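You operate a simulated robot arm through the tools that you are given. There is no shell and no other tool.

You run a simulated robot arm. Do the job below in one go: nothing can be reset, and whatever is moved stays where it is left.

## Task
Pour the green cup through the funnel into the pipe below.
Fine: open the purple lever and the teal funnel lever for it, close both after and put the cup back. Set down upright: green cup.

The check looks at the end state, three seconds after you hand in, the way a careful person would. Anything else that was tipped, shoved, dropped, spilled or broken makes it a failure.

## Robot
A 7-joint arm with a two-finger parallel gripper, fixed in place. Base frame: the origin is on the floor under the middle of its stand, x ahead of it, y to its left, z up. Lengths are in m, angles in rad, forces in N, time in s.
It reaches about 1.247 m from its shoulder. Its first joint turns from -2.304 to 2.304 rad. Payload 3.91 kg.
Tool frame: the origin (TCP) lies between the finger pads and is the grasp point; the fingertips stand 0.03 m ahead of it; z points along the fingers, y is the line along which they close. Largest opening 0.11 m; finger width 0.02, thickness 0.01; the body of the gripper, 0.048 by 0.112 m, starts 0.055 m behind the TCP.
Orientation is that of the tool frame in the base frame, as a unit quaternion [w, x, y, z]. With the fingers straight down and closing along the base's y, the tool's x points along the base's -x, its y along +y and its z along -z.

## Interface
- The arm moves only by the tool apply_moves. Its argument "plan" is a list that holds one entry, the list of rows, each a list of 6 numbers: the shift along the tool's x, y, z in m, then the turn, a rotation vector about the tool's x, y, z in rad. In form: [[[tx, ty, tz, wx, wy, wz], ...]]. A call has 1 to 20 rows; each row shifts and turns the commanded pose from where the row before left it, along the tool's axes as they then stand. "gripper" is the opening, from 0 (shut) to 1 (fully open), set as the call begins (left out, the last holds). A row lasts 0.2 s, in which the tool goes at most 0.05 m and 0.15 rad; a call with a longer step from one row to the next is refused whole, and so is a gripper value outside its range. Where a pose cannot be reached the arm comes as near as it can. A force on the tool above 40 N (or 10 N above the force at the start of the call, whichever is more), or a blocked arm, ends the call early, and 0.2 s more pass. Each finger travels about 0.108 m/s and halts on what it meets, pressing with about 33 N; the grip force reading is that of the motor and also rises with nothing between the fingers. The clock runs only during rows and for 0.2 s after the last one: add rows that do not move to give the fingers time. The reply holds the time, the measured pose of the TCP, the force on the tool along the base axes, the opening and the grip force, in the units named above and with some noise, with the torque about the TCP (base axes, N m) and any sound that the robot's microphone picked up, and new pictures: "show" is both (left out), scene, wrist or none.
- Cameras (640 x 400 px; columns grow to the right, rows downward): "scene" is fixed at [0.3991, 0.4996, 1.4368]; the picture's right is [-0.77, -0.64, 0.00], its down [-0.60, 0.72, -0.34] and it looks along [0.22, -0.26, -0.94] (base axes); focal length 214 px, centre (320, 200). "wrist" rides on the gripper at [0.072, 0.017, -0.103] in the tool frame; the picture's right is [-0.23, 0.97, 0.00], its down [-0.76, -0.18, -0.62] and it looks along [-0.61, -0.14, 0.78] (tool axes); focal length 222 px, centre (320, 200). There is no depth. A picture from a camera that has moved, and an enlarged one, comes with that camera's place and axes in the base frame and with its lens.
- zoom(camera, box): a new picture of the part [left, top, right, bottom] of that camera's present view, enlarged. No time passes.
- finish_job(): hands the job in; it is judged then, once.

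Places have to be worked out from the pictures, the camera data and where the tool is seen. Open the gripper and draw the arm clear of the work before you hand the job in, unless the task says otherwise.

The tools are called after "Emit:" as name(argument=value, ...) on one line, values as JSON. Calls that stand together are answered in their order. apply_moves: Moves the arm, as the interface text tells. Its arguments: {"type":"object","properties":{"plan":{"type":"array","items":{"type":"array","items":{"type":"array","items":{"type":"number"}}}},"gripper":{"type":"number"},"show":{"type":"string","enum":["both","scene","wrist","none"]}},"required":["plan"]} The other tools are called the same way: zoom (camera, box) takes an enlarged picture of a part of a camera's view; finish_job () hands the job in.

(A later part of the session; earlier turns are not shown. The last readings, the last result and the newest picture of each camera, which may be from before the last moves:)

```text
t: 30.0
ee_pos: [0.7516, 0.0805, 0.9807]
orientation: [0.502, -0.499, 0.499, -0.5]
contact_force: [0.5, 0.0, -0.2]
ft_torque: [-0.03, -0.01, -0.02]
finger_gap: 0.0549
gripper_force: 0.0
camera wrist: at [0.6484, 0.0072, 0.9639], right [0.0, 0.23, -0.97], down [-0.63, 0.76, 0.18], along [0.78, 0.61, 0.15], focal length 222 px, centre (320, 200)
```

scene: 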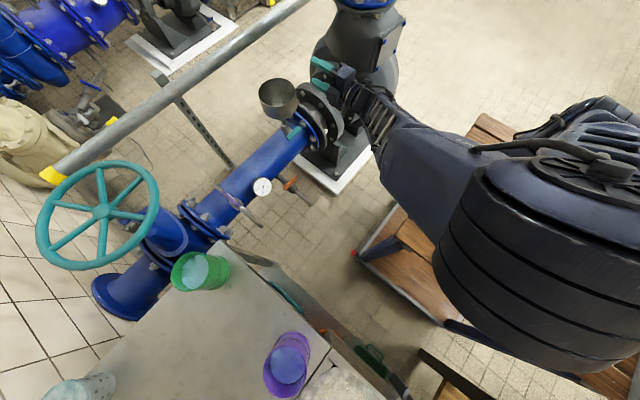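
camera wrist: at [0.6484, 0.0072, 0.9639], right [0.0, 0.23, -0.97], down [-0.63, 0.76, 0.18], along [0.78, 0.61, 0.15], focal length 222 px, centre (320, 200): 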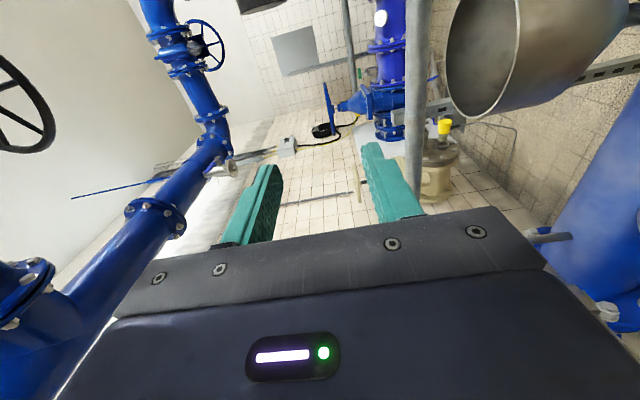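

The tool points along +x. I lower it in front of the pipe to the height of the teal bar, staying 15 cm short of it.

Emit:
apply_moves(plan=[[[0, 0.045, 0, 0, 0, 0], [0, 0.045, 0, 0, 0, 0], [0, 0.045, 0, 0, 0, 0], [0, 0.045, 0, 0, 0, 0], [0, 0.045, 0, 0, 0, 0], [0, 0.045, 0, 0, 0, 0], [0, 0.045, 0, 0, 0, 0], [0, 0.045, 0, 0, 0, 0], [0, 0.043, 0, 0, 0, 0], [0, 0, 0, 0, 0, 0]]])

```text
t: 32.2
ee_pos: [0.7531, 0.0802, 0.5766]
orientation: [0.502, -0.499, 0.499, -0.5]
contact_force: [-0.2, -0.8, -0.1]
ft_torque: [0.01, 0.0, 0.03]
finger_gap: 0.0552
gripper_force: 0.1
camera wrist: at [0.6492, 0.0075, 0.5606], right [0.0, 0.23, -0.97], down [-0.63, 0.76, 0.18], along [0.78, 0.61, 0.14], focal length 222 px, centre (320, 200)
```

scene: 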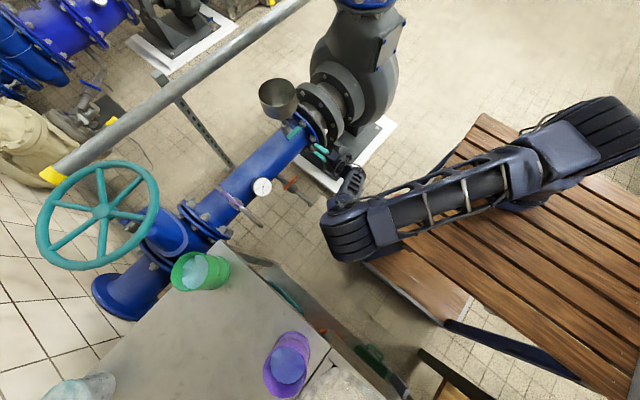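
wrist: 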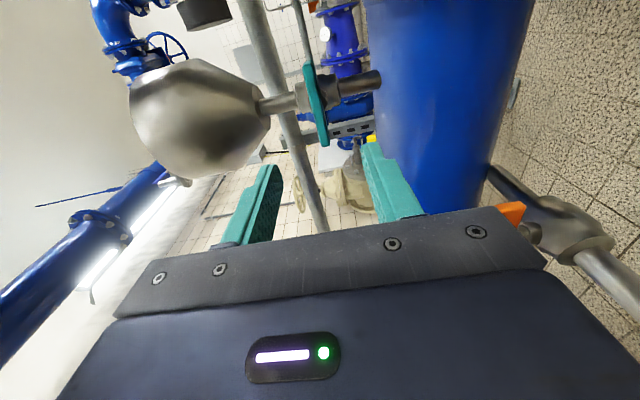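

The wrist camera now sees the teal bar and the bottom of the funnel from the side. I enlarge that to fix its exact place.

Emit:
zoom(camera="wrist", box=[220, 40, 420, 180])

Emit:
zoom(camera="scene", box=[260, 90, 380, 180])

```text
2.86 times, centred on (320, 110) of wrist
camera zoom: at [0.6492, 0.0075, 0.5606], right [0.0, 0.23, -0.97], down [-0.63, 0.76, 0.18], along [0.78, 0.61, 0.14], focal length 635 px, centre (320, 457)
```

zoom: 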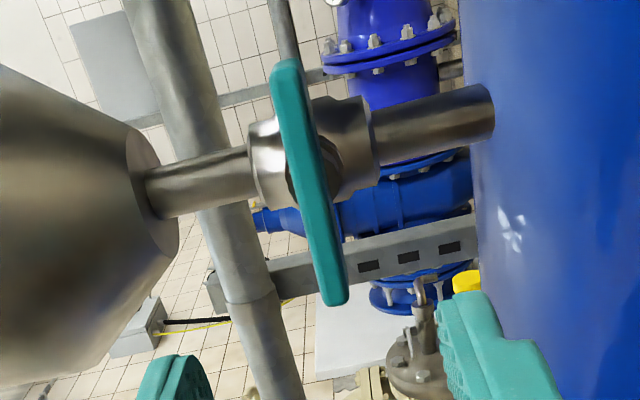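

```text
4.44 times, centred on (320, 135) of scene
camera zoom: at [0.3991, 0.4996, 1.4368], right [-0.77, -0.64, 0.0], down [-0.6, 0.72, -0.34], along [0.22, -0.26, -0.94], focal length 953 px, centre (320, 489)
```

zoom: 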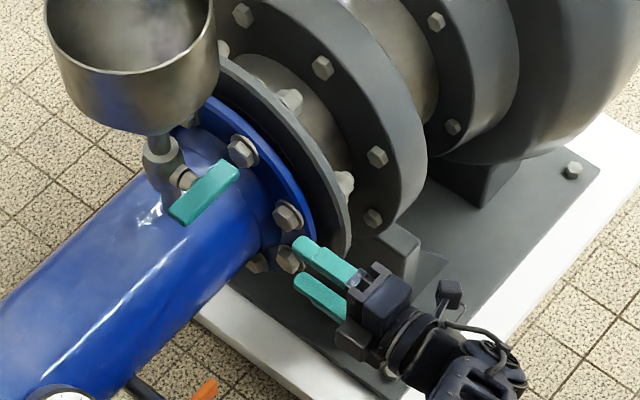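

The bar runs from y≈0.037 to 0.122 at z≈0.579, with the pipe top at z≈0.505, so there is room. I advance until the fingertips are just short of the bar and check the alignment.

Emit:
apply_moves(plan=[[[0, -0.0024, 0.035, 0, 0, 0], [0, 0, 0.035, 0, 0, 0], [0, 0, 0.035, 0, 0, 0], [0, 0, 0, 0, 0, 0]]], gripper=0.5)

Emit:
zoom(camera="wrist", box=[200, 40, 440, 220])

Emit:
zoom(camera="scene", box=[260, 90, 380, 180])

```text
t: 33.2
ee_pos: [0.8583, 0.0806, 0.5798]
orientation: [0.501, -0.499, 0.5, -0.5]
contact_force: [0.1, 0.0, 1.0]
ft_torque: [-0.01, 0.02, 0.02]
finger_gap: 0.0549
gripper_force: 0.1
camera wrist: at [0.755, 0.0082, 0.5631], right [0.0, 0.23, -0.97], down [-0.63, 0.76, 0.18], along [0.78, 0.61, 0.14], focal length 222 px, centre (320, 200)
```

scene: 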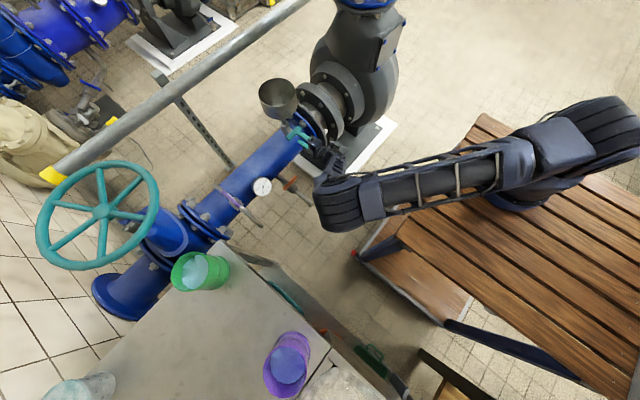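
wrist: 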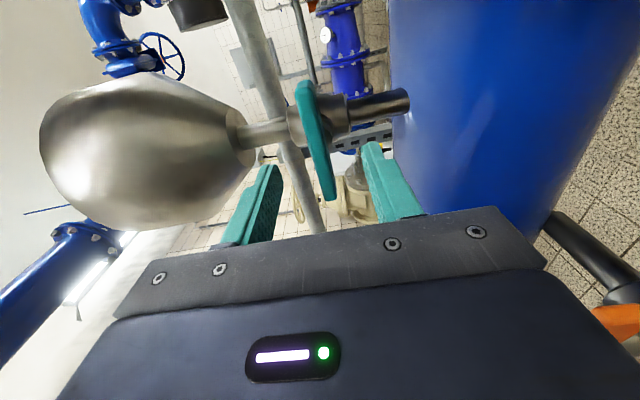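

```text
2.22 times, centred on (320, 130) of wrist
camera zoom: at [0.755, 0.0082, 0.5631], right [0.0, 0.23, -0.97], down [-0.63, 0.76, 0.18], along [0.78, 0.61, 0.14], focal length 494 px, centre (320, 356)
```

zoom: 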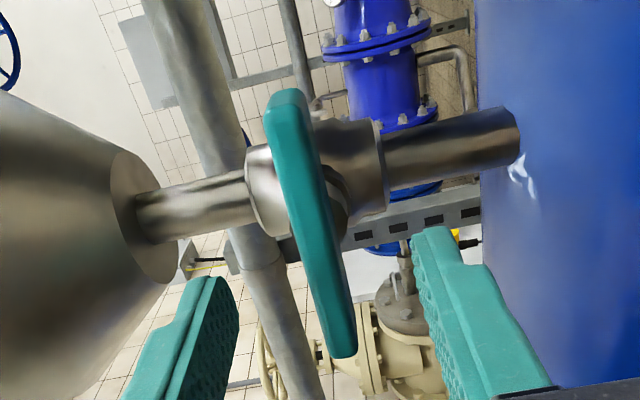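

```text
4.44 times, centred on (320, 135) of scene
camera zoom: at [0.3991, 0.4996, 1.4368], right [-0.77, -0.64, 0.0], down [-0.6, 0.72, -0.34], along [0.22, -0.26, -0.94], focal length 953 px, centre (320, 489)
```

zoom: 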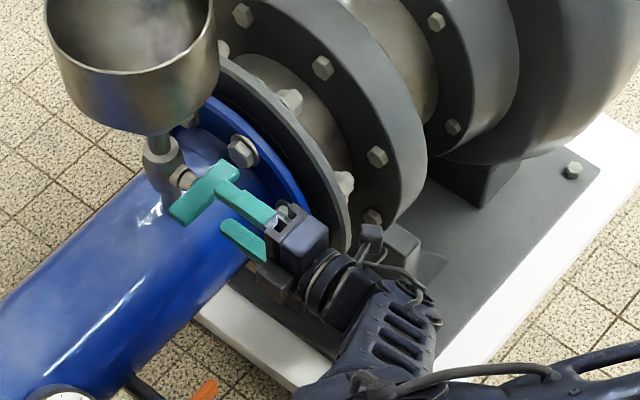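

The fingers are lined up above and below the bar. I advance 3.4 cm so the tips straddle it, then close.

Emit:
apply_moves(plan=[[[-0.001, 0, 0.017, 0, 0, 0], [0, 0, 0.017, 0, 0, 0], [0, 0, 0, 0, 0, 0]]], gripper=0.5, show="wrist")

Emit:
apply_moves(plan=[[[0, 0, 0, 0, 0, 0], [0, 0, 0, 0, 0, 0], [0, 0, 0, 0, 0, 0]]], gripper=0.0)

Emit:
zoom(camera="wrist", box=[200, 40, 440, 220])

```text
t: 34.0
ee_pos: [0.8913, 0.0809, 0.5804]
orientation: [0.501, -0.499, 0.5, -0.5]
contact_force: [0.2, -0.4, 0.4]
ft_torque: [0.0, 0.0, 0.02]
finger_gap: 0.0548
gripper_force: 0.0
camera wrist: at [0.7885, 0.0093, 0.5637], right [0.0, 0.23, -0.97], down [-0.63, 0.76, 0.18], along [0.78, 0.61, 0.14], focal length 222 px, centre (320, 200)
```

wrist: 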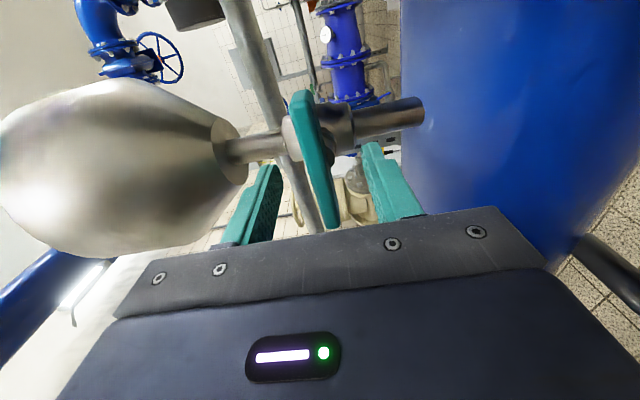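

```text
t: 34.8
ee_pos: [0.8907, 0.0809, 0.5802]
orientation: [0.501, -0.499, 0.5, -0.5]
contact_force: [2.4, 0.6, 1.4]
ft_torque: [-0.16, 0.5, -0.04]
finger_gap: 0.0118
gripper_force: 44.9
camera wrist: at [0.7884, 0.0092, 0.5637], right [0.0, 0.23, -0.97], down [-0.63, 0.76, 0.18], along [0.78, 0.61, 0.14], focal length 222 px, centre (320, 200)
```

scene: 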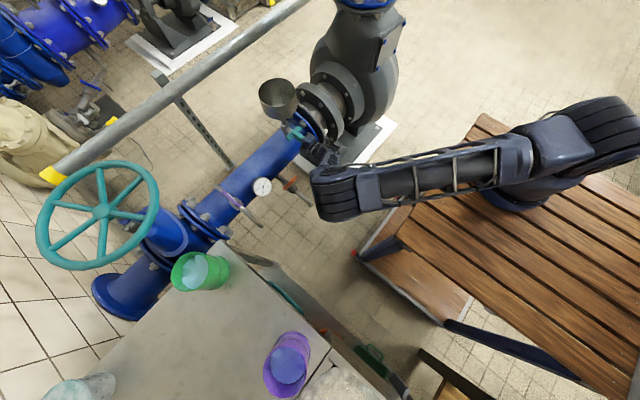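
wrist: 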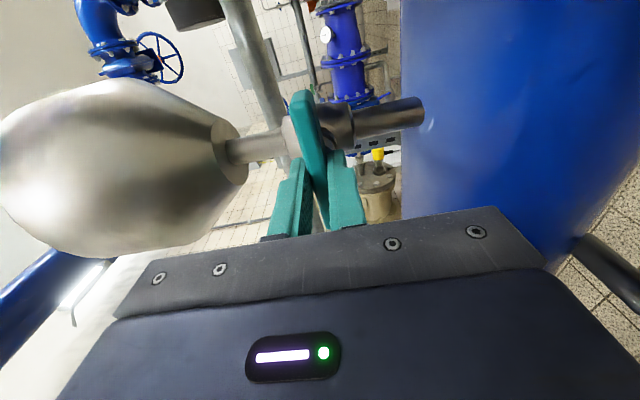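

```text
2.22 times, centred on (320, 130) of wrist
camera zoom: at [0.7884, 0.0092, 0.5637], right [0.0, 0.23, -0.97], down [-0.63, 0.76, 0.18], along [0.78, 0.61, 0.14], focal length 494 px, centre (320, 356)
```

zoom: 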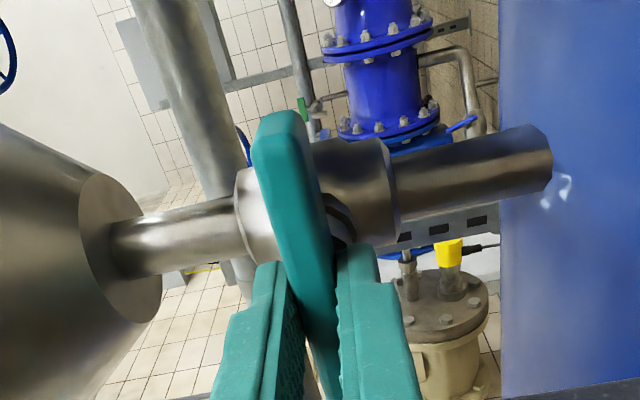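

The fingers hold the bar flat with a gap of 0.012 m. I try a small turn in the same sense as the purple one (negative about the tool axis).

Emit:
apply_moves(plan=[[[0, 0, 0, 0, 0, -0.05], [0, 0, 0, 0, 0, -0.05], [0, 0, 0, 0, 0, -0.05], [0, 0, 0, 0, 0, 0]]], show="wrist")

Emit:
zoom(camera="wrist", box=[200, 40, 440, 220])

```text
t: 35.8
ee_pos: [0.8916, 0.0821, 0.5799]
orientation: [-0.462, 0.536, -0.46, 0.536]
contact_force: [11.4, 0.0, -12.6]
ft_torque: [0.01, 0.69, 0.7]
finger_gap: 0.0119
gripper_force: 45.5
camera wrist: at [0.7884, 0.0075, 0.5746], right [0.0, 0.08, -1.0], down [-0.63, 0.78, 0.06], along [0.78, 0.62, 0.05], focal length 222 px, centre (320, 200)
```

wrist: 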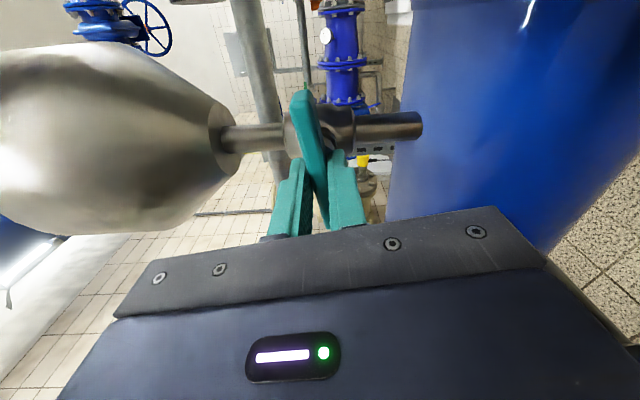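

```text
2.22 times, centred on (320, 130) of wrist
camera zoom: at [0.7884, 0.0075, 0.5746], right [0.0, 0.08, -1.0], down [-0.63, 0.78, 0.06], along [0.78, 0.62, 0.05], focal length 494 px, centre (320, 356)
```

zoom: 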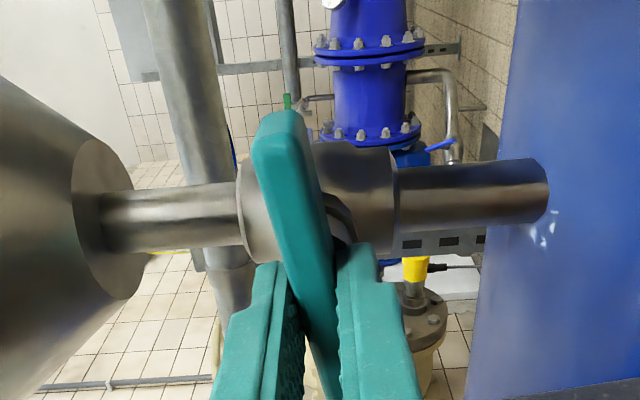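

The bar turned along with the gripper, so the same sense opens it. I continue.

Emit:
apply_moves(plan=[[[0, 0, 0, 0, 0, -0.08], [0, 0, 0, 0, 0, -0.08], [0, 0, 0, 0, 0, -0.08], [0, 0, 0, 0, 0, -0.08], [0, 0, 0, 0, 0, -0.08], [0, 0, 0, 0, 0, -0.08], [0, 0, 0, 0, 0, -0.08], [0, 0, 0, 0, 0, 0]]])

```text
t: 37.6
ee_pos: [0.8911, 0.0812, 0.5781]
orientation: [-0.297, 0.642, -0.294, 0.643]
contact_force: [13.9, -5.1, -23.6]
ft_torque: [0.02, 0.59, -0.42]
finger_gap: 0.0122
gripper_force: 44.9
camera wrist: at [0.7883, 0.0154, 0.6143], right [0.0, -0.46, -0.89], down [-0.62, 0.69, -0.36], along [0.78, 0.55, -0.29], focal length 222 px, centre (320, 200)
```

scene: 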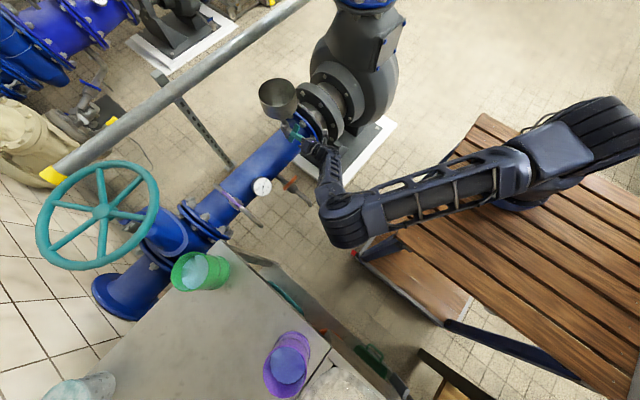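
wrist: 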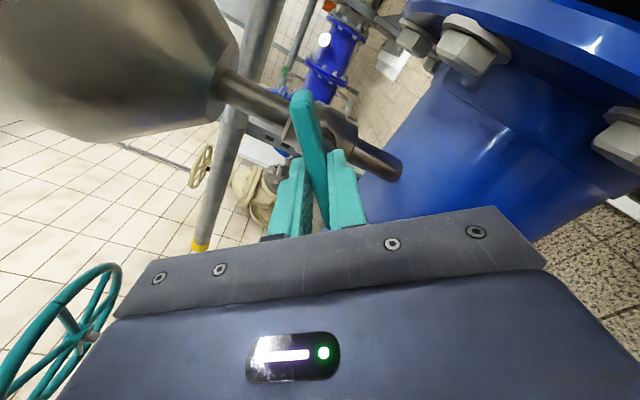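

The bar is about 0.7 rad open and still following. The downward force of 24 N shows I am about 1 mm too high, so I ease down 1 mm and keep turning.

Emit:
apply_moves(plan=[[[-0.0008, 0.0009, 0, 0, 0, 0], [0, 0, 0, 0, 0, -0.07], [0, 0, 0, 0, 0, -0.07], [0, 0, 0, 0, 0, -0.07], [0, 0, 0, 0, 0, -0.07], [0, 0, 0, 0, 0, -0.07], [0, 0, 0, 0, 0, 0]]], show="wrist")

```text
t: 39.2
ee_pos: [0.8915, 0.0813, 0.5776]
orientation: [-0.18, 0.684, -0.178, 0.685]
contact_force: [2.0, -13.0, -14.7]
ft_torque: [0.0, 0.54, -0.52]
finger_gap: 0.0119
gripper_force: 44.7
camera wrist: at [0.7882, 0.0308, 0.6343], right [0.0, -0.74, -0.68], down [-0.62, 0.53, -0.58], along [0.78, 0.42, -0.46], focal length 222 px, centre (320, 200)
```

wrist: 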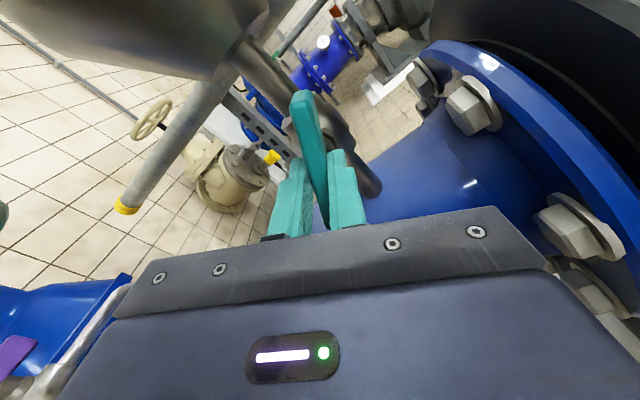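

Now about 1.06 rad open with moderate forces. I continue with a tiny relief shift toward the force.

Emit:
apply_moves(plan=[[[-0.0003, 0.0009, 0, 0, 0, 0], [0, 0, 0, 0, 0, -0.07], [0, 0, 0, 0, 0, -0.07], [0, 0, 0, 0, 0, -0.07], [0, 0, 0, 0, 0, -0.07], [0, 0, 0, 0, 0, -0.07], [0, 0, 0, 0, 0, 0]]])

Emit:
zoom(camera="scene", box=[260, 90, 380, 180])

```text
t: 40.6
ee_pos: [0.891, 0.0803, 0.5787]
orientation: [-0.061, 0.704, -0.064, 0.705]
contact_force: [12.5, -3.2, -12.2]
ft_torque: [-0.03, -0.53, 0.29]
finger_gap: 0.0116
gripper_force: 45.0
stopped in row 7: the force on the tool passed its limit at 50 N (the readings are from after the stop); the commanded pose is now the measured one
camera wrist: at [0.7886, 0.0515, 0.6479], right [0.0, -0.92, -0.4], down [-0.62, 0.31, -0.72], along [0.78, 0.24, -0.57], focal length 222 px, centre (320, 200)
```

scene: 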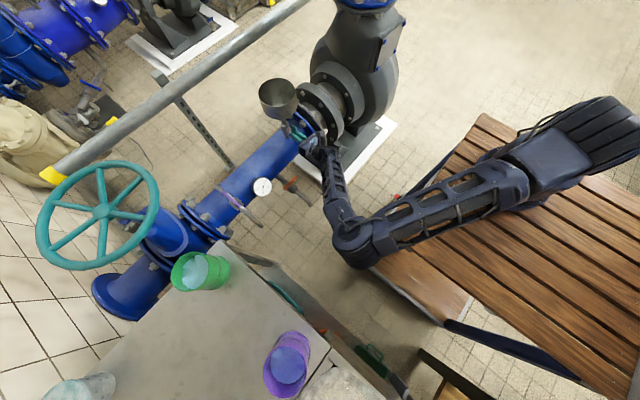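
wrist: 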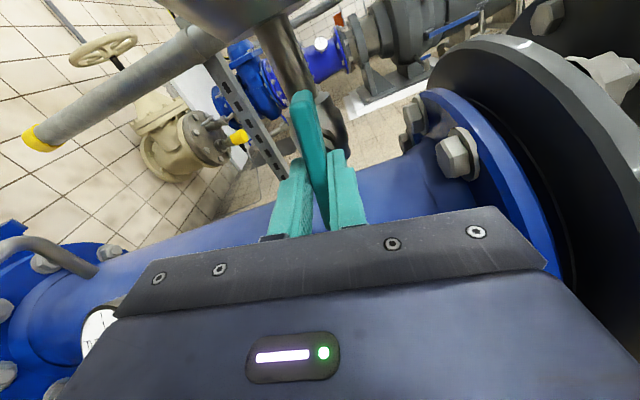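

```text
4.44 times, centred on (320, 135) of scene
camera zoom: at [0.3991, 0.4996, 1.4368], right [-0.77, -0.64, 0.0], down [-0.6, 0.72, -0.34], along [0.22, -0.26, -0.94], focal length 953 px, centre (320, 489)
```

zoom: 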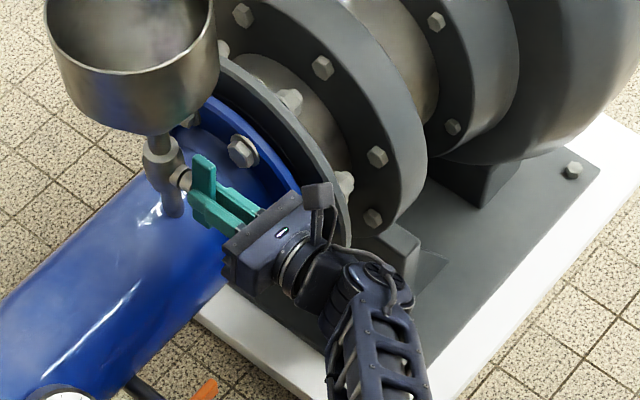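

The call stopped on force at about 80° of turn; the fingers still hold the bar flat and the pose has been re-zeroed. I try the last few degrees in small steps.

Emit:
apply_moves(plan=[[[0, 0, -0.0005, 0, 0, -0.04], [0, 0, 0, 0, 0, -0.04], [0, 0, 0, 0, 0, -0.04], [0, 0, 0, 0, 0, 0]]], show="wrist")

```text
t: 41.1
ee_pos: [0.8939, 0.0792, 0.5801]
orientation: [-0.049, 0.706, -0.054, 0.705]
contact_force: [19.3, -3.3, -20.6]
ft_torque: [0.06, 0.51, 1.1]
finger_gap: 0.0117
gripper_force: 44.6
stopped in row 2: the force on the tool passed its limit at 61 N (the readings are from after the stop); the commanded pose is now the measured one
camera wrist: at [0.7897, 0.0541, 0.6501], right [-0.01, -0.93, -0.37], down [-0.62, 0.29, -0.73], along [0.78, 0.22, -0.58], focal length 222 px, centre (320, 200)
```

wrist: 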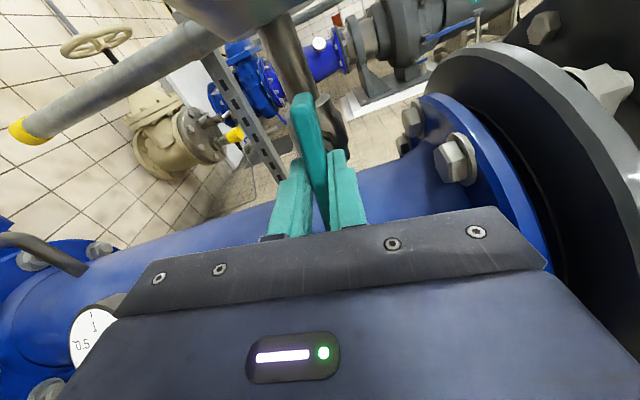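

The arm seems near a joint limit here, with the tool drifting in x; the bar is about 82° open. I release it and back off along −x to see exactly where the bar stands.

Emit:
apply_moves(plan=[[[0, 0, 0, 0, 0, 0], [0, 0, 0, 0, 0, 0], [0, 0, 0, 0, 0, 0], [0, 0, -0.02, 0, 0, 0], [0, 0, -0.03, 0, 0, 0], [0, 0, -0.03, 0, 0, 0], [0, 0, -0.03, 0, 0, 0], [0, 0, 0, 0, 0, 0]]], gripper=0.5)

Emit:
zoom(camera="wrist", box=[200, 0, 440, 200])

Emit:
zoom(camera="scene", box=[260, 90, 380, 180])

```text
t: 42.9
ee_pos: [0.7808, 0.0801, 0.5799]
orientation: [-0.05, 0.705, -0.055, 0.705]
contact_force: [-0.1, 0.9, 0.1]
ft_torque: [0.03, 0.0, -0.02]
finger_gap: 0.0548
gripper_force: 0.0
camera wrist: at [0.6778, 0.0558, 0.6505], right [-0.01, -0.93, -0.37], down [-0.62, 0.29, -0.73], along [0.78, 0.22, -0.58], focal length 222 px, centre (320, 200)
```

scene: 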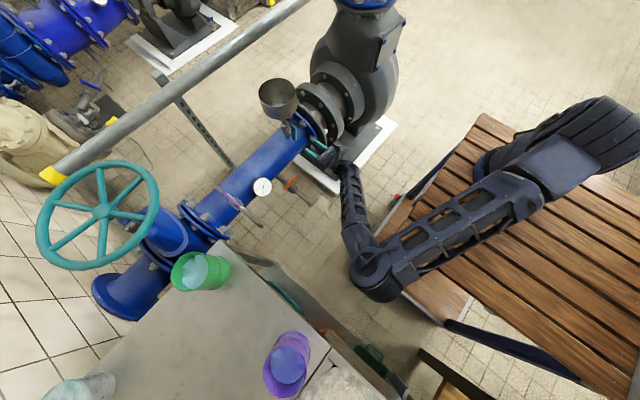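
wrist: 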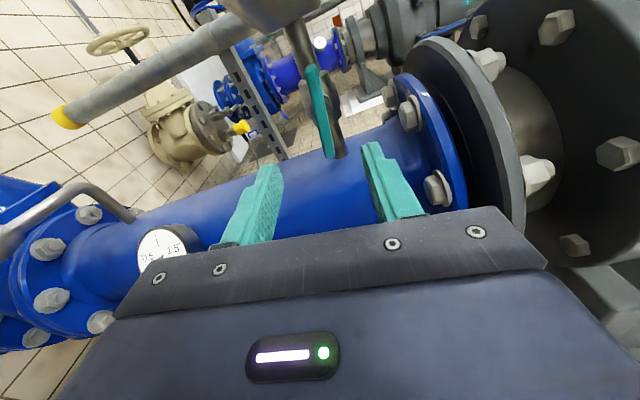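

```text
2.00 times, centred on (320, 100) of wrist
camera zoom: at [0.6778, 0.0558, 0.6505], right [-0.01, -0.93, -0.37], down [-0.62, 0.29, -0.73], along [0.78, 0.22, -0.58], focal length 444 px, centre (320, 400)
```

zoom: 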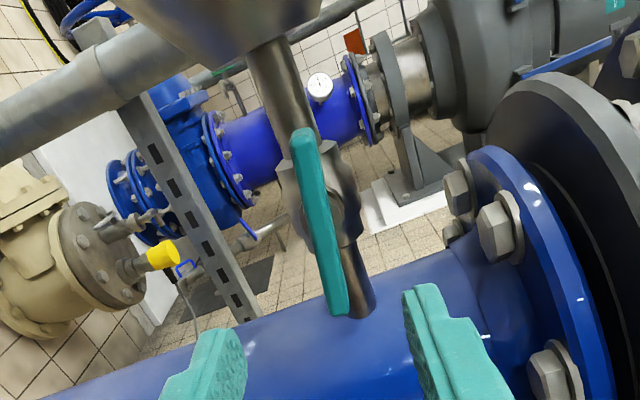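

```text
4.44 times, centred on (320, 135) of scene
camera zoom: at [0.3991, 0.4996, 1.4368], right [-0.77, -0.64, 0.0], down [-0.6, 0.72, -0.34], along [0.22, -0.26, -0.94], focal length 953 px, centre (320, 489)
```

zoom: 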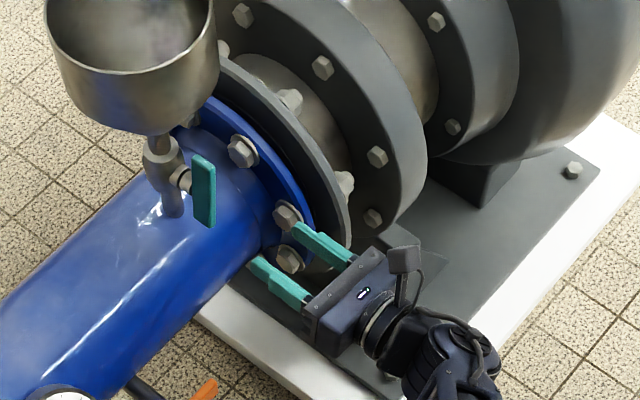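

The bar stands about 10° off vertical, so it is mostly open but not fully. I test in free space whether the tool can roll the remaining angle, to tell a joint limit from a valve stop.

Emit:
apply_moves(plan=[[[0, 0, 0, 0, 0, -0.05], [0, 0, 0, 0, 0, -0.05], [0, 0, 0, 0, 0, -0.05], [0, 0, 0, 0, 0, 0]]], show="scene")

```text
t: 43.9
ee_pos: [0.788, 0.0871, 0.5893]
orientation: [-0.003, 0.704, -0.015, 0.71]
contact_force: [0.4, -0.4, -0.4]
ft_torque: [0.03, -0.04, -0.01]
finger_gap: 0.0551
gripper_force: 0.1
```

scene: 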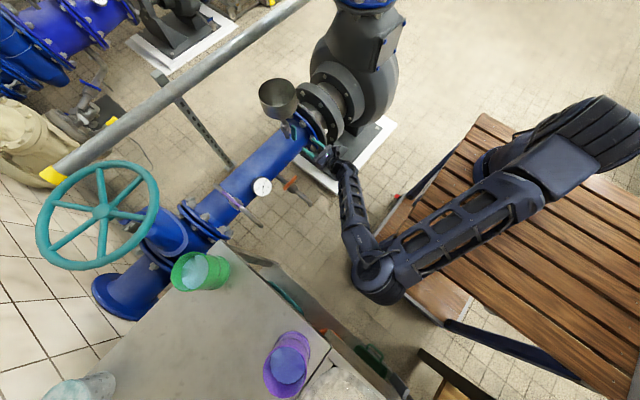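

That confirms a roll limit of the arm near −172°. I roll the tool the other way round, to about +10°, so the last degrees and the later closing stay within range.

Emit:
apply_moves(plan=[[[0, 0, -0.01, 0, 0, 0.145], [0, 0, -0.01, 0, 0, 0.145], [0, 0, 0, 0, 0, 0.145], [0, 0, 0, 0, 0, 0.145], [0, 0, 0, 0, 0, 0.145], [0, 0, 0, 0, 0, 0.145], [0, 0, 0, 0, 0, 0.145], [0, 0, 0, 0, 0, 0.145], [0, 0, 0, 0, 0, 0.145], [0, 0, 0, 0, 0, 0.145], [0, 0, 0, 0, 0, 0.145], [0, 0, 0, 0, 0, 0.145], [0, 0, 0, 0, 0, 0.145], [0, 0, 0, 0, 0, 0.145], [0, 0, 0, 0, 0, 0.145], [0, 0, 0, 0, 0, 0.145], [0, 0, 0, 0, 0, 0.145], [0, 0, 0, 0, 0, 0.145], [0, 0, 0, 0, 0, 0.145], [0, 0, 0, 0, 0, 0.145]]], show="none")

Emit:
apply_moves(plan=[[[0, 0, 0, 0, 0, 0.14], [0, 0, 0, 0, 0, 0.14], [0, 0, 0, 0, 0, 0.14], [0, 0, 0, 0, 0, 0]]])

```text
t: 48.1
ee_pos: [0.7622, 0.0819, 0.5806]
orientation: [0.702, -0.084, 0.702, -0.088]
contact_force: [0.0, -0.2, 0.1]
ft_torque: [0.01, -0.01, -0.01]
finger_gap: 0.0549
gripper_force: 0.0
```

```text
t: 49.1
ee_pos: [0.7621, 0.0817, 0.5811]
orientation: [0.705, 0.065, 0.704, 0.06]
contact_force: [-0.9, 0.2, -0.5]
ft_torque: [-0.02, 0.0, -0.02]
finger_gap: 0.055
gripper_force: 0.1
camera wrist: at [0.6592, 0.112, 0.5135], right [0.01, 0.92, 0.39], down [-0.63, -0.3, 0.72], along [0.78, -0.25, 0.57], focal length 222 px, centre (320, 200)
```

scene: 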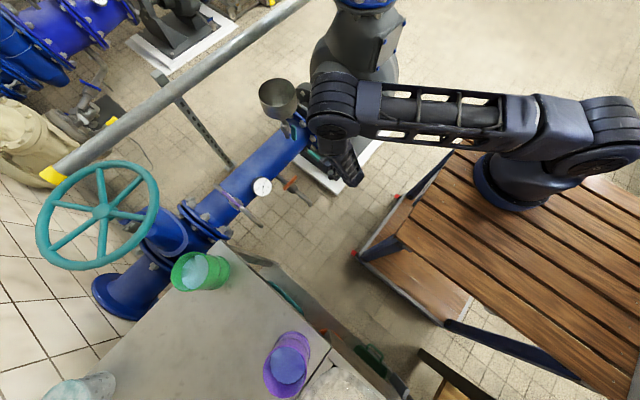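
wrist: 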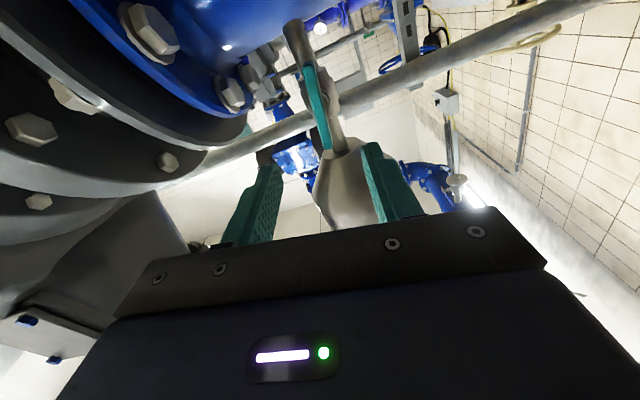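

The tool is now rolled to +10°, matching the bar's tilt. I advance to just short of the bar and look.

Emit:
apply_moves(plan=[[[0.0007, -0.0017, 0.032, 0, 0, 0], [0, 0, 0.032, 0, 0, 0], [0, 0, 0.032, 0, 0, 0], [0, 0, 0, 0, 0, 0]]])

Emit:
zoom(camera="wrist", box=[200, 20, 440, 220])

Emit:
zoom(camera="scene", box=[250, 60, 390, 180])

```text
t: 50.1
ee_pos: [0.86, 0.0787, 0.5787]
orientation: [0.705, 0.064, 0.704, 0.059]
contact_force: [0.6, 0.5, -0.6]
ft_torque: [0.0, 0.04, -0.02]
finger_gap: 0.0549
gripper_force: 0.0
camera wrist: at [0.7559, 0.1095, 0.5128], right [0.01, 0.92, 0.39], down [-0.63, -0.3, 0.72], along [0.78, -0.25, 0.57], focal length 222 px, centre (320, 200)
```

scene: 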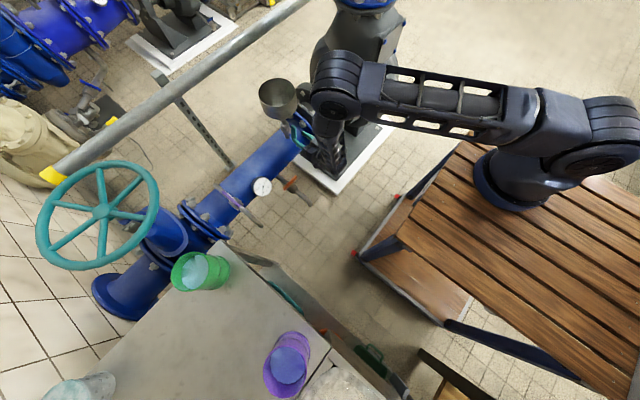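
wrist: 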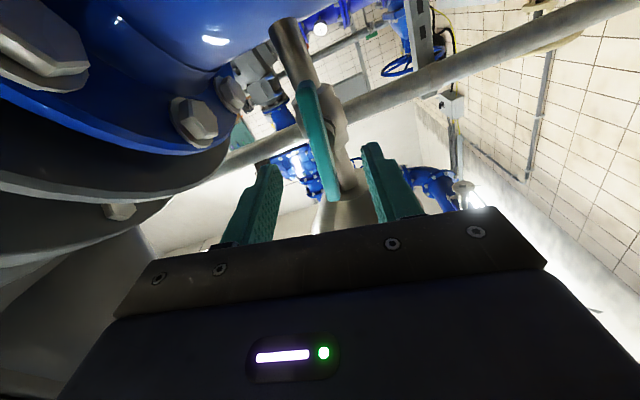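

```text
2.00 times, centred on (320, 120) of wrist
camera zoom: at [0.7559, 0.1095, 0.5128], right [0.01, 0.92, 0.39], down [-0.63, -0.3, 0.72], along [0.78, -0.25, 0.57], focal length 444 px, centre (320, 360)
```

zoom: 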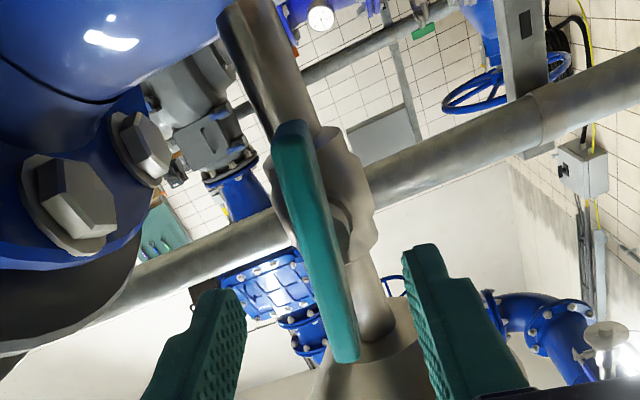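

```text
3.33 times, centred on (320, 120) of scene
camera zoom: at [0.3991, 0.4996, 1.4368], right [-0.77, -0.64, 0.0], down [-0.6, 0.72, -0.34], along [0.22, -0.26, -0.94], focal length 715 px, centre (320, 467)
```

zoom: 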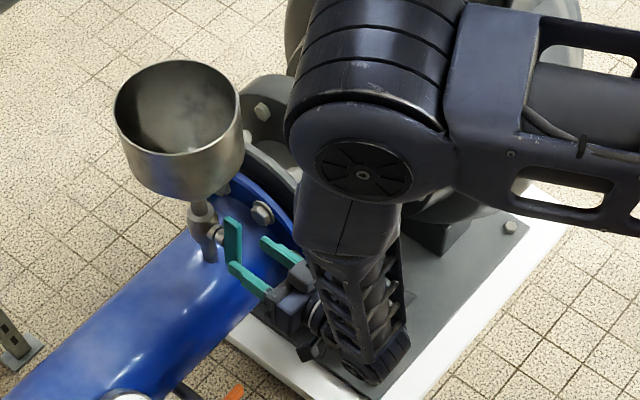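

The bar sits centred between the open fingers, and the arm is clear of the funnel. I advance onto it and close.

Emit:
apply_moves(plan=[[[-0.0008, 0.0012, 0.016, 0, 0, 0], [0, 0, 0.016, 0, 0, 0], [0, 0, 0, 0, 0, 0]]], gripper=0.5, show="none")

Emit:
apply_moves(plan=[[[0, 0, 0, 0, 0, 0], [0, 0, 0, 0, 0, 0], [0, 0, 0, 0, 0, 0]]], gripper=0.0, show="wrist")

```text
t: 50.9
ee_pos: [0.8906, 0.0806, 0.5823]
orientation: [0.705, 0.065, 0.704, 0.058]
contact_force: [0.6, 0.5, 0.1]
ft_torque: [0.0, 0.0, 0.03]
finger_gap: 0.0548
gripper_force: 0.1
```

```text
t: 51.7
ee_pos: [0.891, 0.0794, 0.5827]
orientation: [0.705, 0.064, 0.704, 0.058]
contact_force: [1.9, -4.1, -1.4]
ft_torque: [-0.02, 0.0, 0.95]
finger_gap: 0.0117
gripper_force: 44.9
camera wrist: at [0.7874, 0.1103, 0.514], right [0.01, 0.92, 0.39], down [-0.63, -0.3, 0.72], along [0.78, -0.25, 0.57], focal length 222 px, centre (320, 200)
```

wrist: 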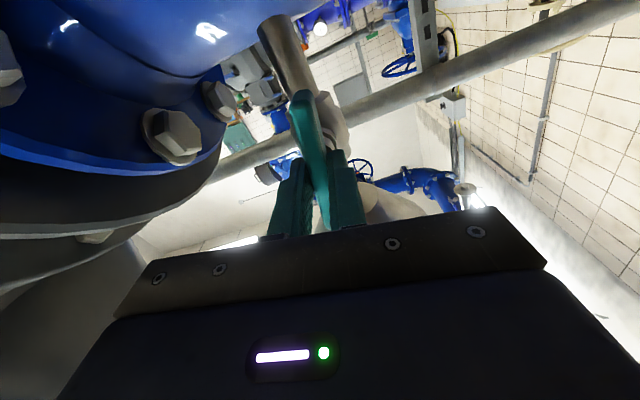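

The bar is held flat again. I turn the remaining 0.17 rad in small steps.

Emit:
apply_moves(plan=[[[0, 0, 0, 0, 0, -0.045], [0, 0, 0, 0, 0, -0.045], [0, 0, 0, 0, 0, -0.045], [0, 0, 0, 0, 0, -0.035], [0, 0, 0, 0, 0, 0]]], show="wrist")

```text
t: 52.9
ee_pos: [0.8898, 0.0808, 0.5819]
orientation: [0.707, 0.004, 0.707, -0.001]
contact_force: [1.2, -2.1, 1.5]
ft_torque: [0.0, -0.15, 0.96]
finger_gap: 0.012
gripper_force: 44.7
camera wrist: at [0.7873, 0.0985, 0.51], right [0.01, 0.97, 0.23], down [-0.62, -0.18, 0.76], along [0.78, -0.15, 0.61], focal length 222 px, centre (320, 200)
```

wrist: 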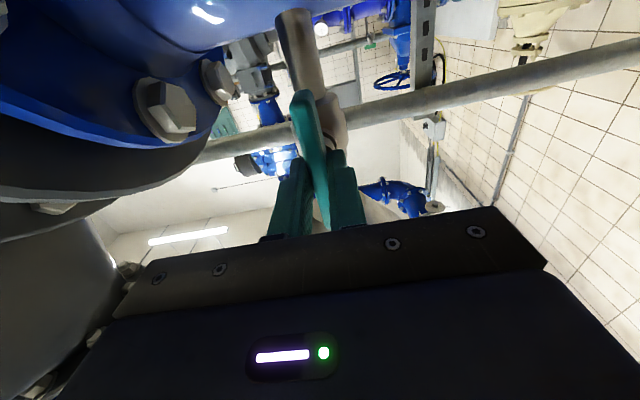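

The bar is now fully vertical (90°) with little force. I release it, back off along −x and rise.

Emit:
apply_moves(plan=[[[0, 0, 0, 0, 0, 0], [0, 0, 0, 0, 0, 0], [0, 0, -0.03, 0, 0, 0], [0, 0, -0.035, 0, 0, 0], [0, 0, -0.035, 0, 0, 0], [0, 0, -0.035, 0, 0, 0], [0, 0, 0, 0, 0, 0]]], gripper=0.5)

Emit:
zoom(camera="wrist", box=[220, 0, 420, 160])

Emit:
zoom(camera="scene", box=[250, 60, 390, 180])

```text
t: 54.5
ee_pos: [0.7549, 0.0809, 0.5808]
orientation: [0.707, 0.005, 0.707, -0.001]
contact_force: [-0.2, -0.3, 0.1]
ft_torque: [0.06, 0.04, 0.0]
finger_gap: 0.055
gripper_force: 0.1
camera wrist: at [0.6512, 0.0999, 0.51], right [0.01, 0.97, 0.23], down [-0.62, -0.18, 0.76], along [0.78, -0.15, 0.61], focal length 222 px, centre (320, 200)
```

scene: 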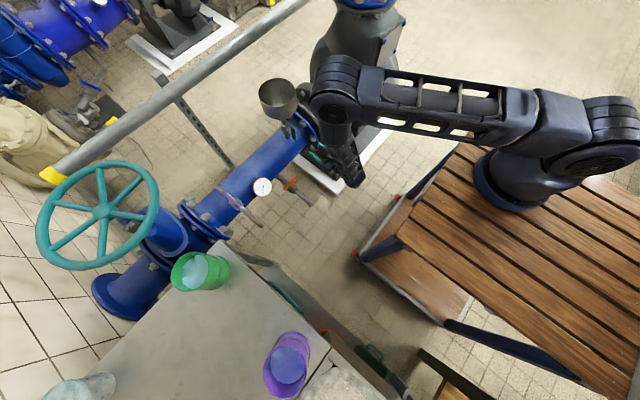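
wrist: 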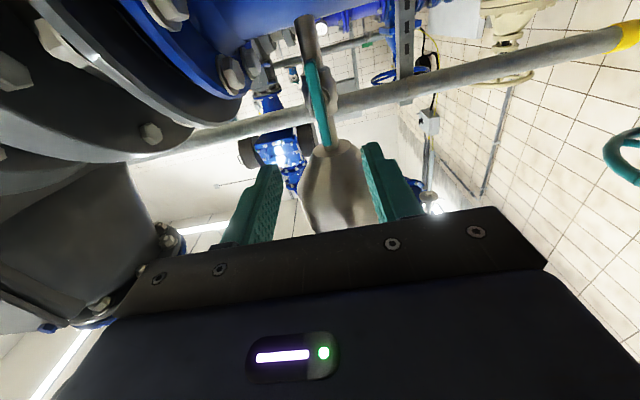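

```text
2.50 times, centred on (320, 80) of wrist
camera zoom: at [0.6512, 0.0999, 0.51], right [0.01, 0.97, 0.23], down [-0.62, -0.18, 0.76], along [0.78, -0.15, 0.61], focal length 555 px, centre (320, 500)
```

zoom: 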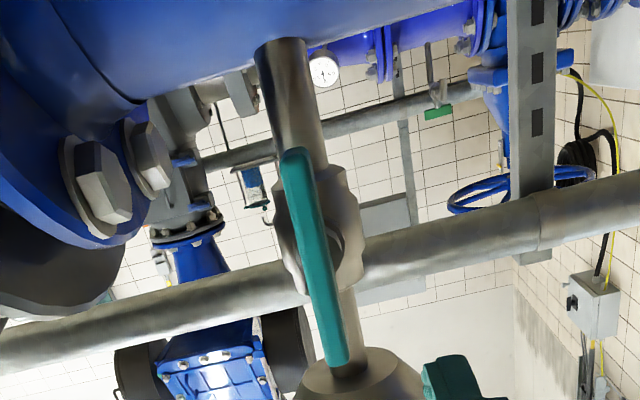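

```text
3.33 times, centred on (320, 120) of scene
camera zoom: at [0.3991, 0.4996, 1.4368], right [-0.77, -0.64, 0.0], down [-0.6, 0.72, -0.34], along [0.22, -0.26, -0.94], focal length 715 px, centre (320, 467)
```

zoom: 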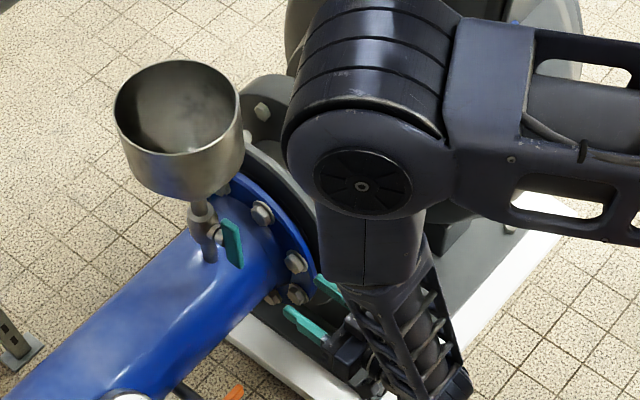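

The teal bar is now in line with the funnel stem: open. I raise the arm well above everything.

Emit:
apply_moves(plan=[[[-0.045, 0, 0, 0, 0, 0], [-0.045, 0, 0, 0, 0, 0], [-0.045, 0, 0, 0, 0, 0], [-0.045, 0, 0, 0, 0, 0], [-0.045, 0, 0, 0, 0, 0], [-0.045, 0, 0, 0, 0, 0], [-0.045, 0, 0, 0, 0, 0], [-0.045, 0, 0, 0, 0, 0], [-0.045, 0, 0, 0, 0, 0], [-0.045, 0, 0, 0, 0, 0], [0, 0, 0, 0, 0, 0]]], gripper=1.0, show="scene")

```text
t: 56.9
ee_pos: [0.7556, 0.0785, 1.0319]
orientation: [0.707, 0.005, 0.707, -0.001]
contact_force: [0.5, -0.1, 0.4]
ft_torque: [0.0, -0.03, -0.01]
finger_gap: 0.1101
gripper_force: 0.0
```

scene: 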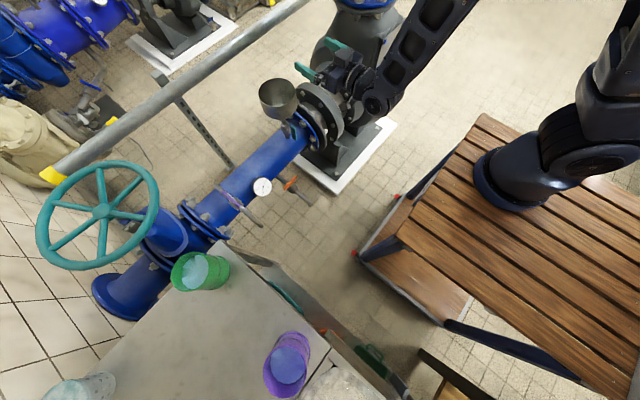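

Next I travel at height to a point about 0.3 m short of the green cup and yaw the tool by 70°, so it faces the cup from the open side of the table.

Emit:
apply_moves(plan=[[[-0.002, 0.0356, -0.0261, 0, 0, 0], [-0.002, 0.0356, -0.0261, 0, 0, 0], [-0.002, 0.0356, -0.0261, 0, 0, 0], [-0.002, 0.0356, -0.0261, 0, 0, 0], [-0.002, 0.0356, -0.0261, 0, 0, 0], [-0.002, 0.0356, -0.0261, 0, 0, 0], [-0.002, 0.0356, -0.0261, 0, 0, 0], [-0.002, 0.0356, -0.0261, 0, 0, 0], [-0.002, 0.0356, -0.0261, 0, 0, 0], [0, 0, 0, -0.1357, 0, 0], [0, 0, 0, -0.1357, 0, 0], [0, 0, 0, -0.1357, 0, 0], [0, 0, 0, -0.1357, 0, 0], [0, 0, 0, -0.1357, 0, 0], [0, 0, 0, -0.1357, 0, 0], [0, 0, 0, -0.1357, 0, 0], [0, 0, 0, -0.1357, 0, 0], [0, 0, 0, -0.1357, 0, 0], [0, 0, 0, 0, 0, 0]]])

```text
t: 60.9
ee_pos: [0.5221, 0.4001, 1.0496]
orientation: [0.582, -0.403, 0.579, 0.405]
contact_force: [-0.1, -0.2, 0.3]
ft_torque: [0.02, 0.0, -0.03]
finger_gap: 0.11
gripper_force: 0.0
camera wrist: at [0.471, 0.3103, 0.9787], right [-0.91, 0.34, 0.23], down [-0.05, -0.65, 0.76], along [0.4, 0.68, 0.61], focal length 222 px, centre (320, 200)
```

scene: 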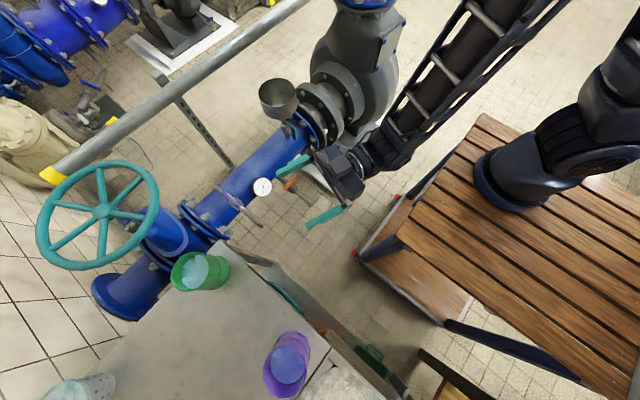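
wrist: 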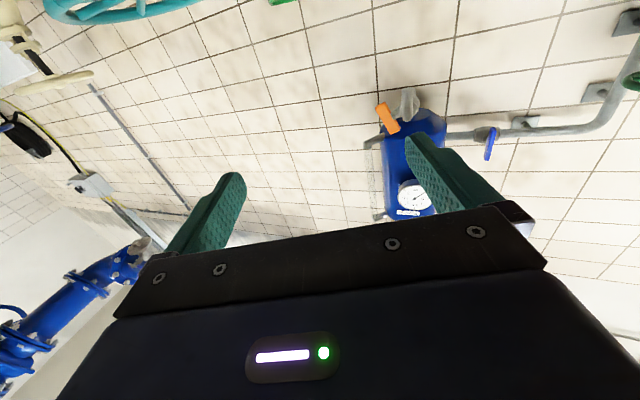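

The tool faces the cup's direction. I pitch down 10° and move to a pre-grasp point about 14 cm short of the cup at z≈0.90.

Emit:
apply_moves(plan=[[[0, 0, 0, 0, 0.0873, 0], [0, 0, 0, 0, 0.0872, 0], [0.0243, -0.0006, 0.0348, 0, 0, 0], [0.0243, -0.0006, 0.0348, 0, 0, 0], [0.0243, -0.0006, 0.0348, 0, 0, 0], [0.0243, -0.0006, 0.0348, 0, 0, 0], [0.0243, -0.0006, 0.0348, 0, 0, 0], [0, 0, 0, 0, 0, 0]]])

Emit:
zoom(camera="scene", box=[140, 200, 340, 340])

```text
t: 62.7
ee_pos: [0.5781, 0.5414, 0.8992]
orientation: [0.531, -0.435, 0.628, 0.368]
contact_force: [0.0, -1.0, -0.3]
ft_torque: [0.03, -0.02, -0.01]
finger_gap: 0.1099
gripper_force: 0.1
camera wrist: at [0.5225, 0.4416, 0.8468], right [-0.9, 0.38, 0.22], down [0.0, -0.52, 0.86], along [0.44, 0.77, 0.47], focal length 222 px, centre (320, 200)
```

scene: 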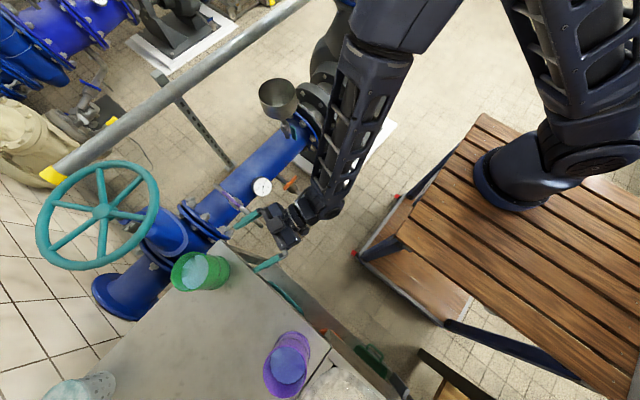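
wrist: 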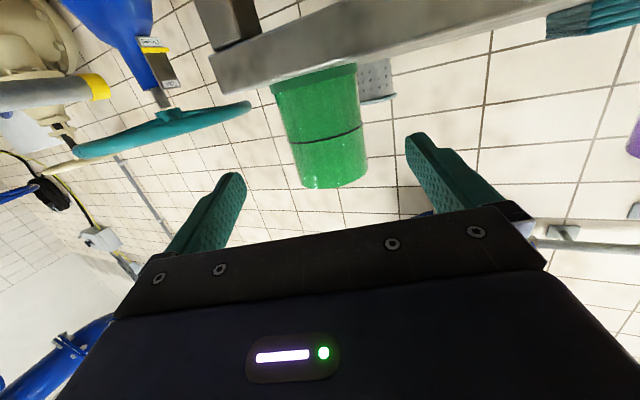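

```text
2.86 times, centred on (240, 270) of scene
camera zoom: at [0.3991, 0.4996, 1.4368], right [-0.77, -0.64, 0.0], down [-0.6, 0.72, -0.34], along [0.22, -0.26, -0.94], focal length 613 px, centre (549, 0)
```

zoom: 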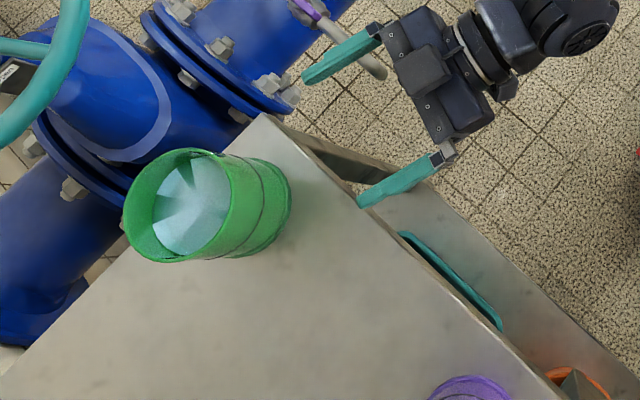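

The cup is between the fingers' line; I enlarge the wrist view to check lateral alignment and height.

Emit:
zoom(camera="wrist", box=[220, 30, 420, 210])

```text
2.22 times, centred on (320, 120) of wrist
camera zoom: at [0.5225, 0.4416, 0.8468], right [-0.9, 0.38, 0.22], down [0.0, -0.52, 0.86], along [0.44, 0.77, 0.47], focal length 494 px, centre (320, 378)
```

zoom: 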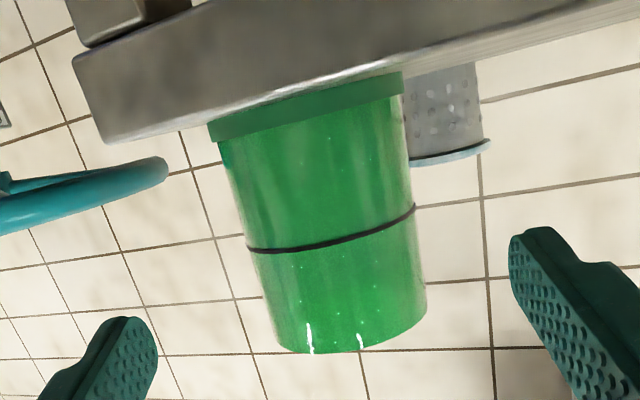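

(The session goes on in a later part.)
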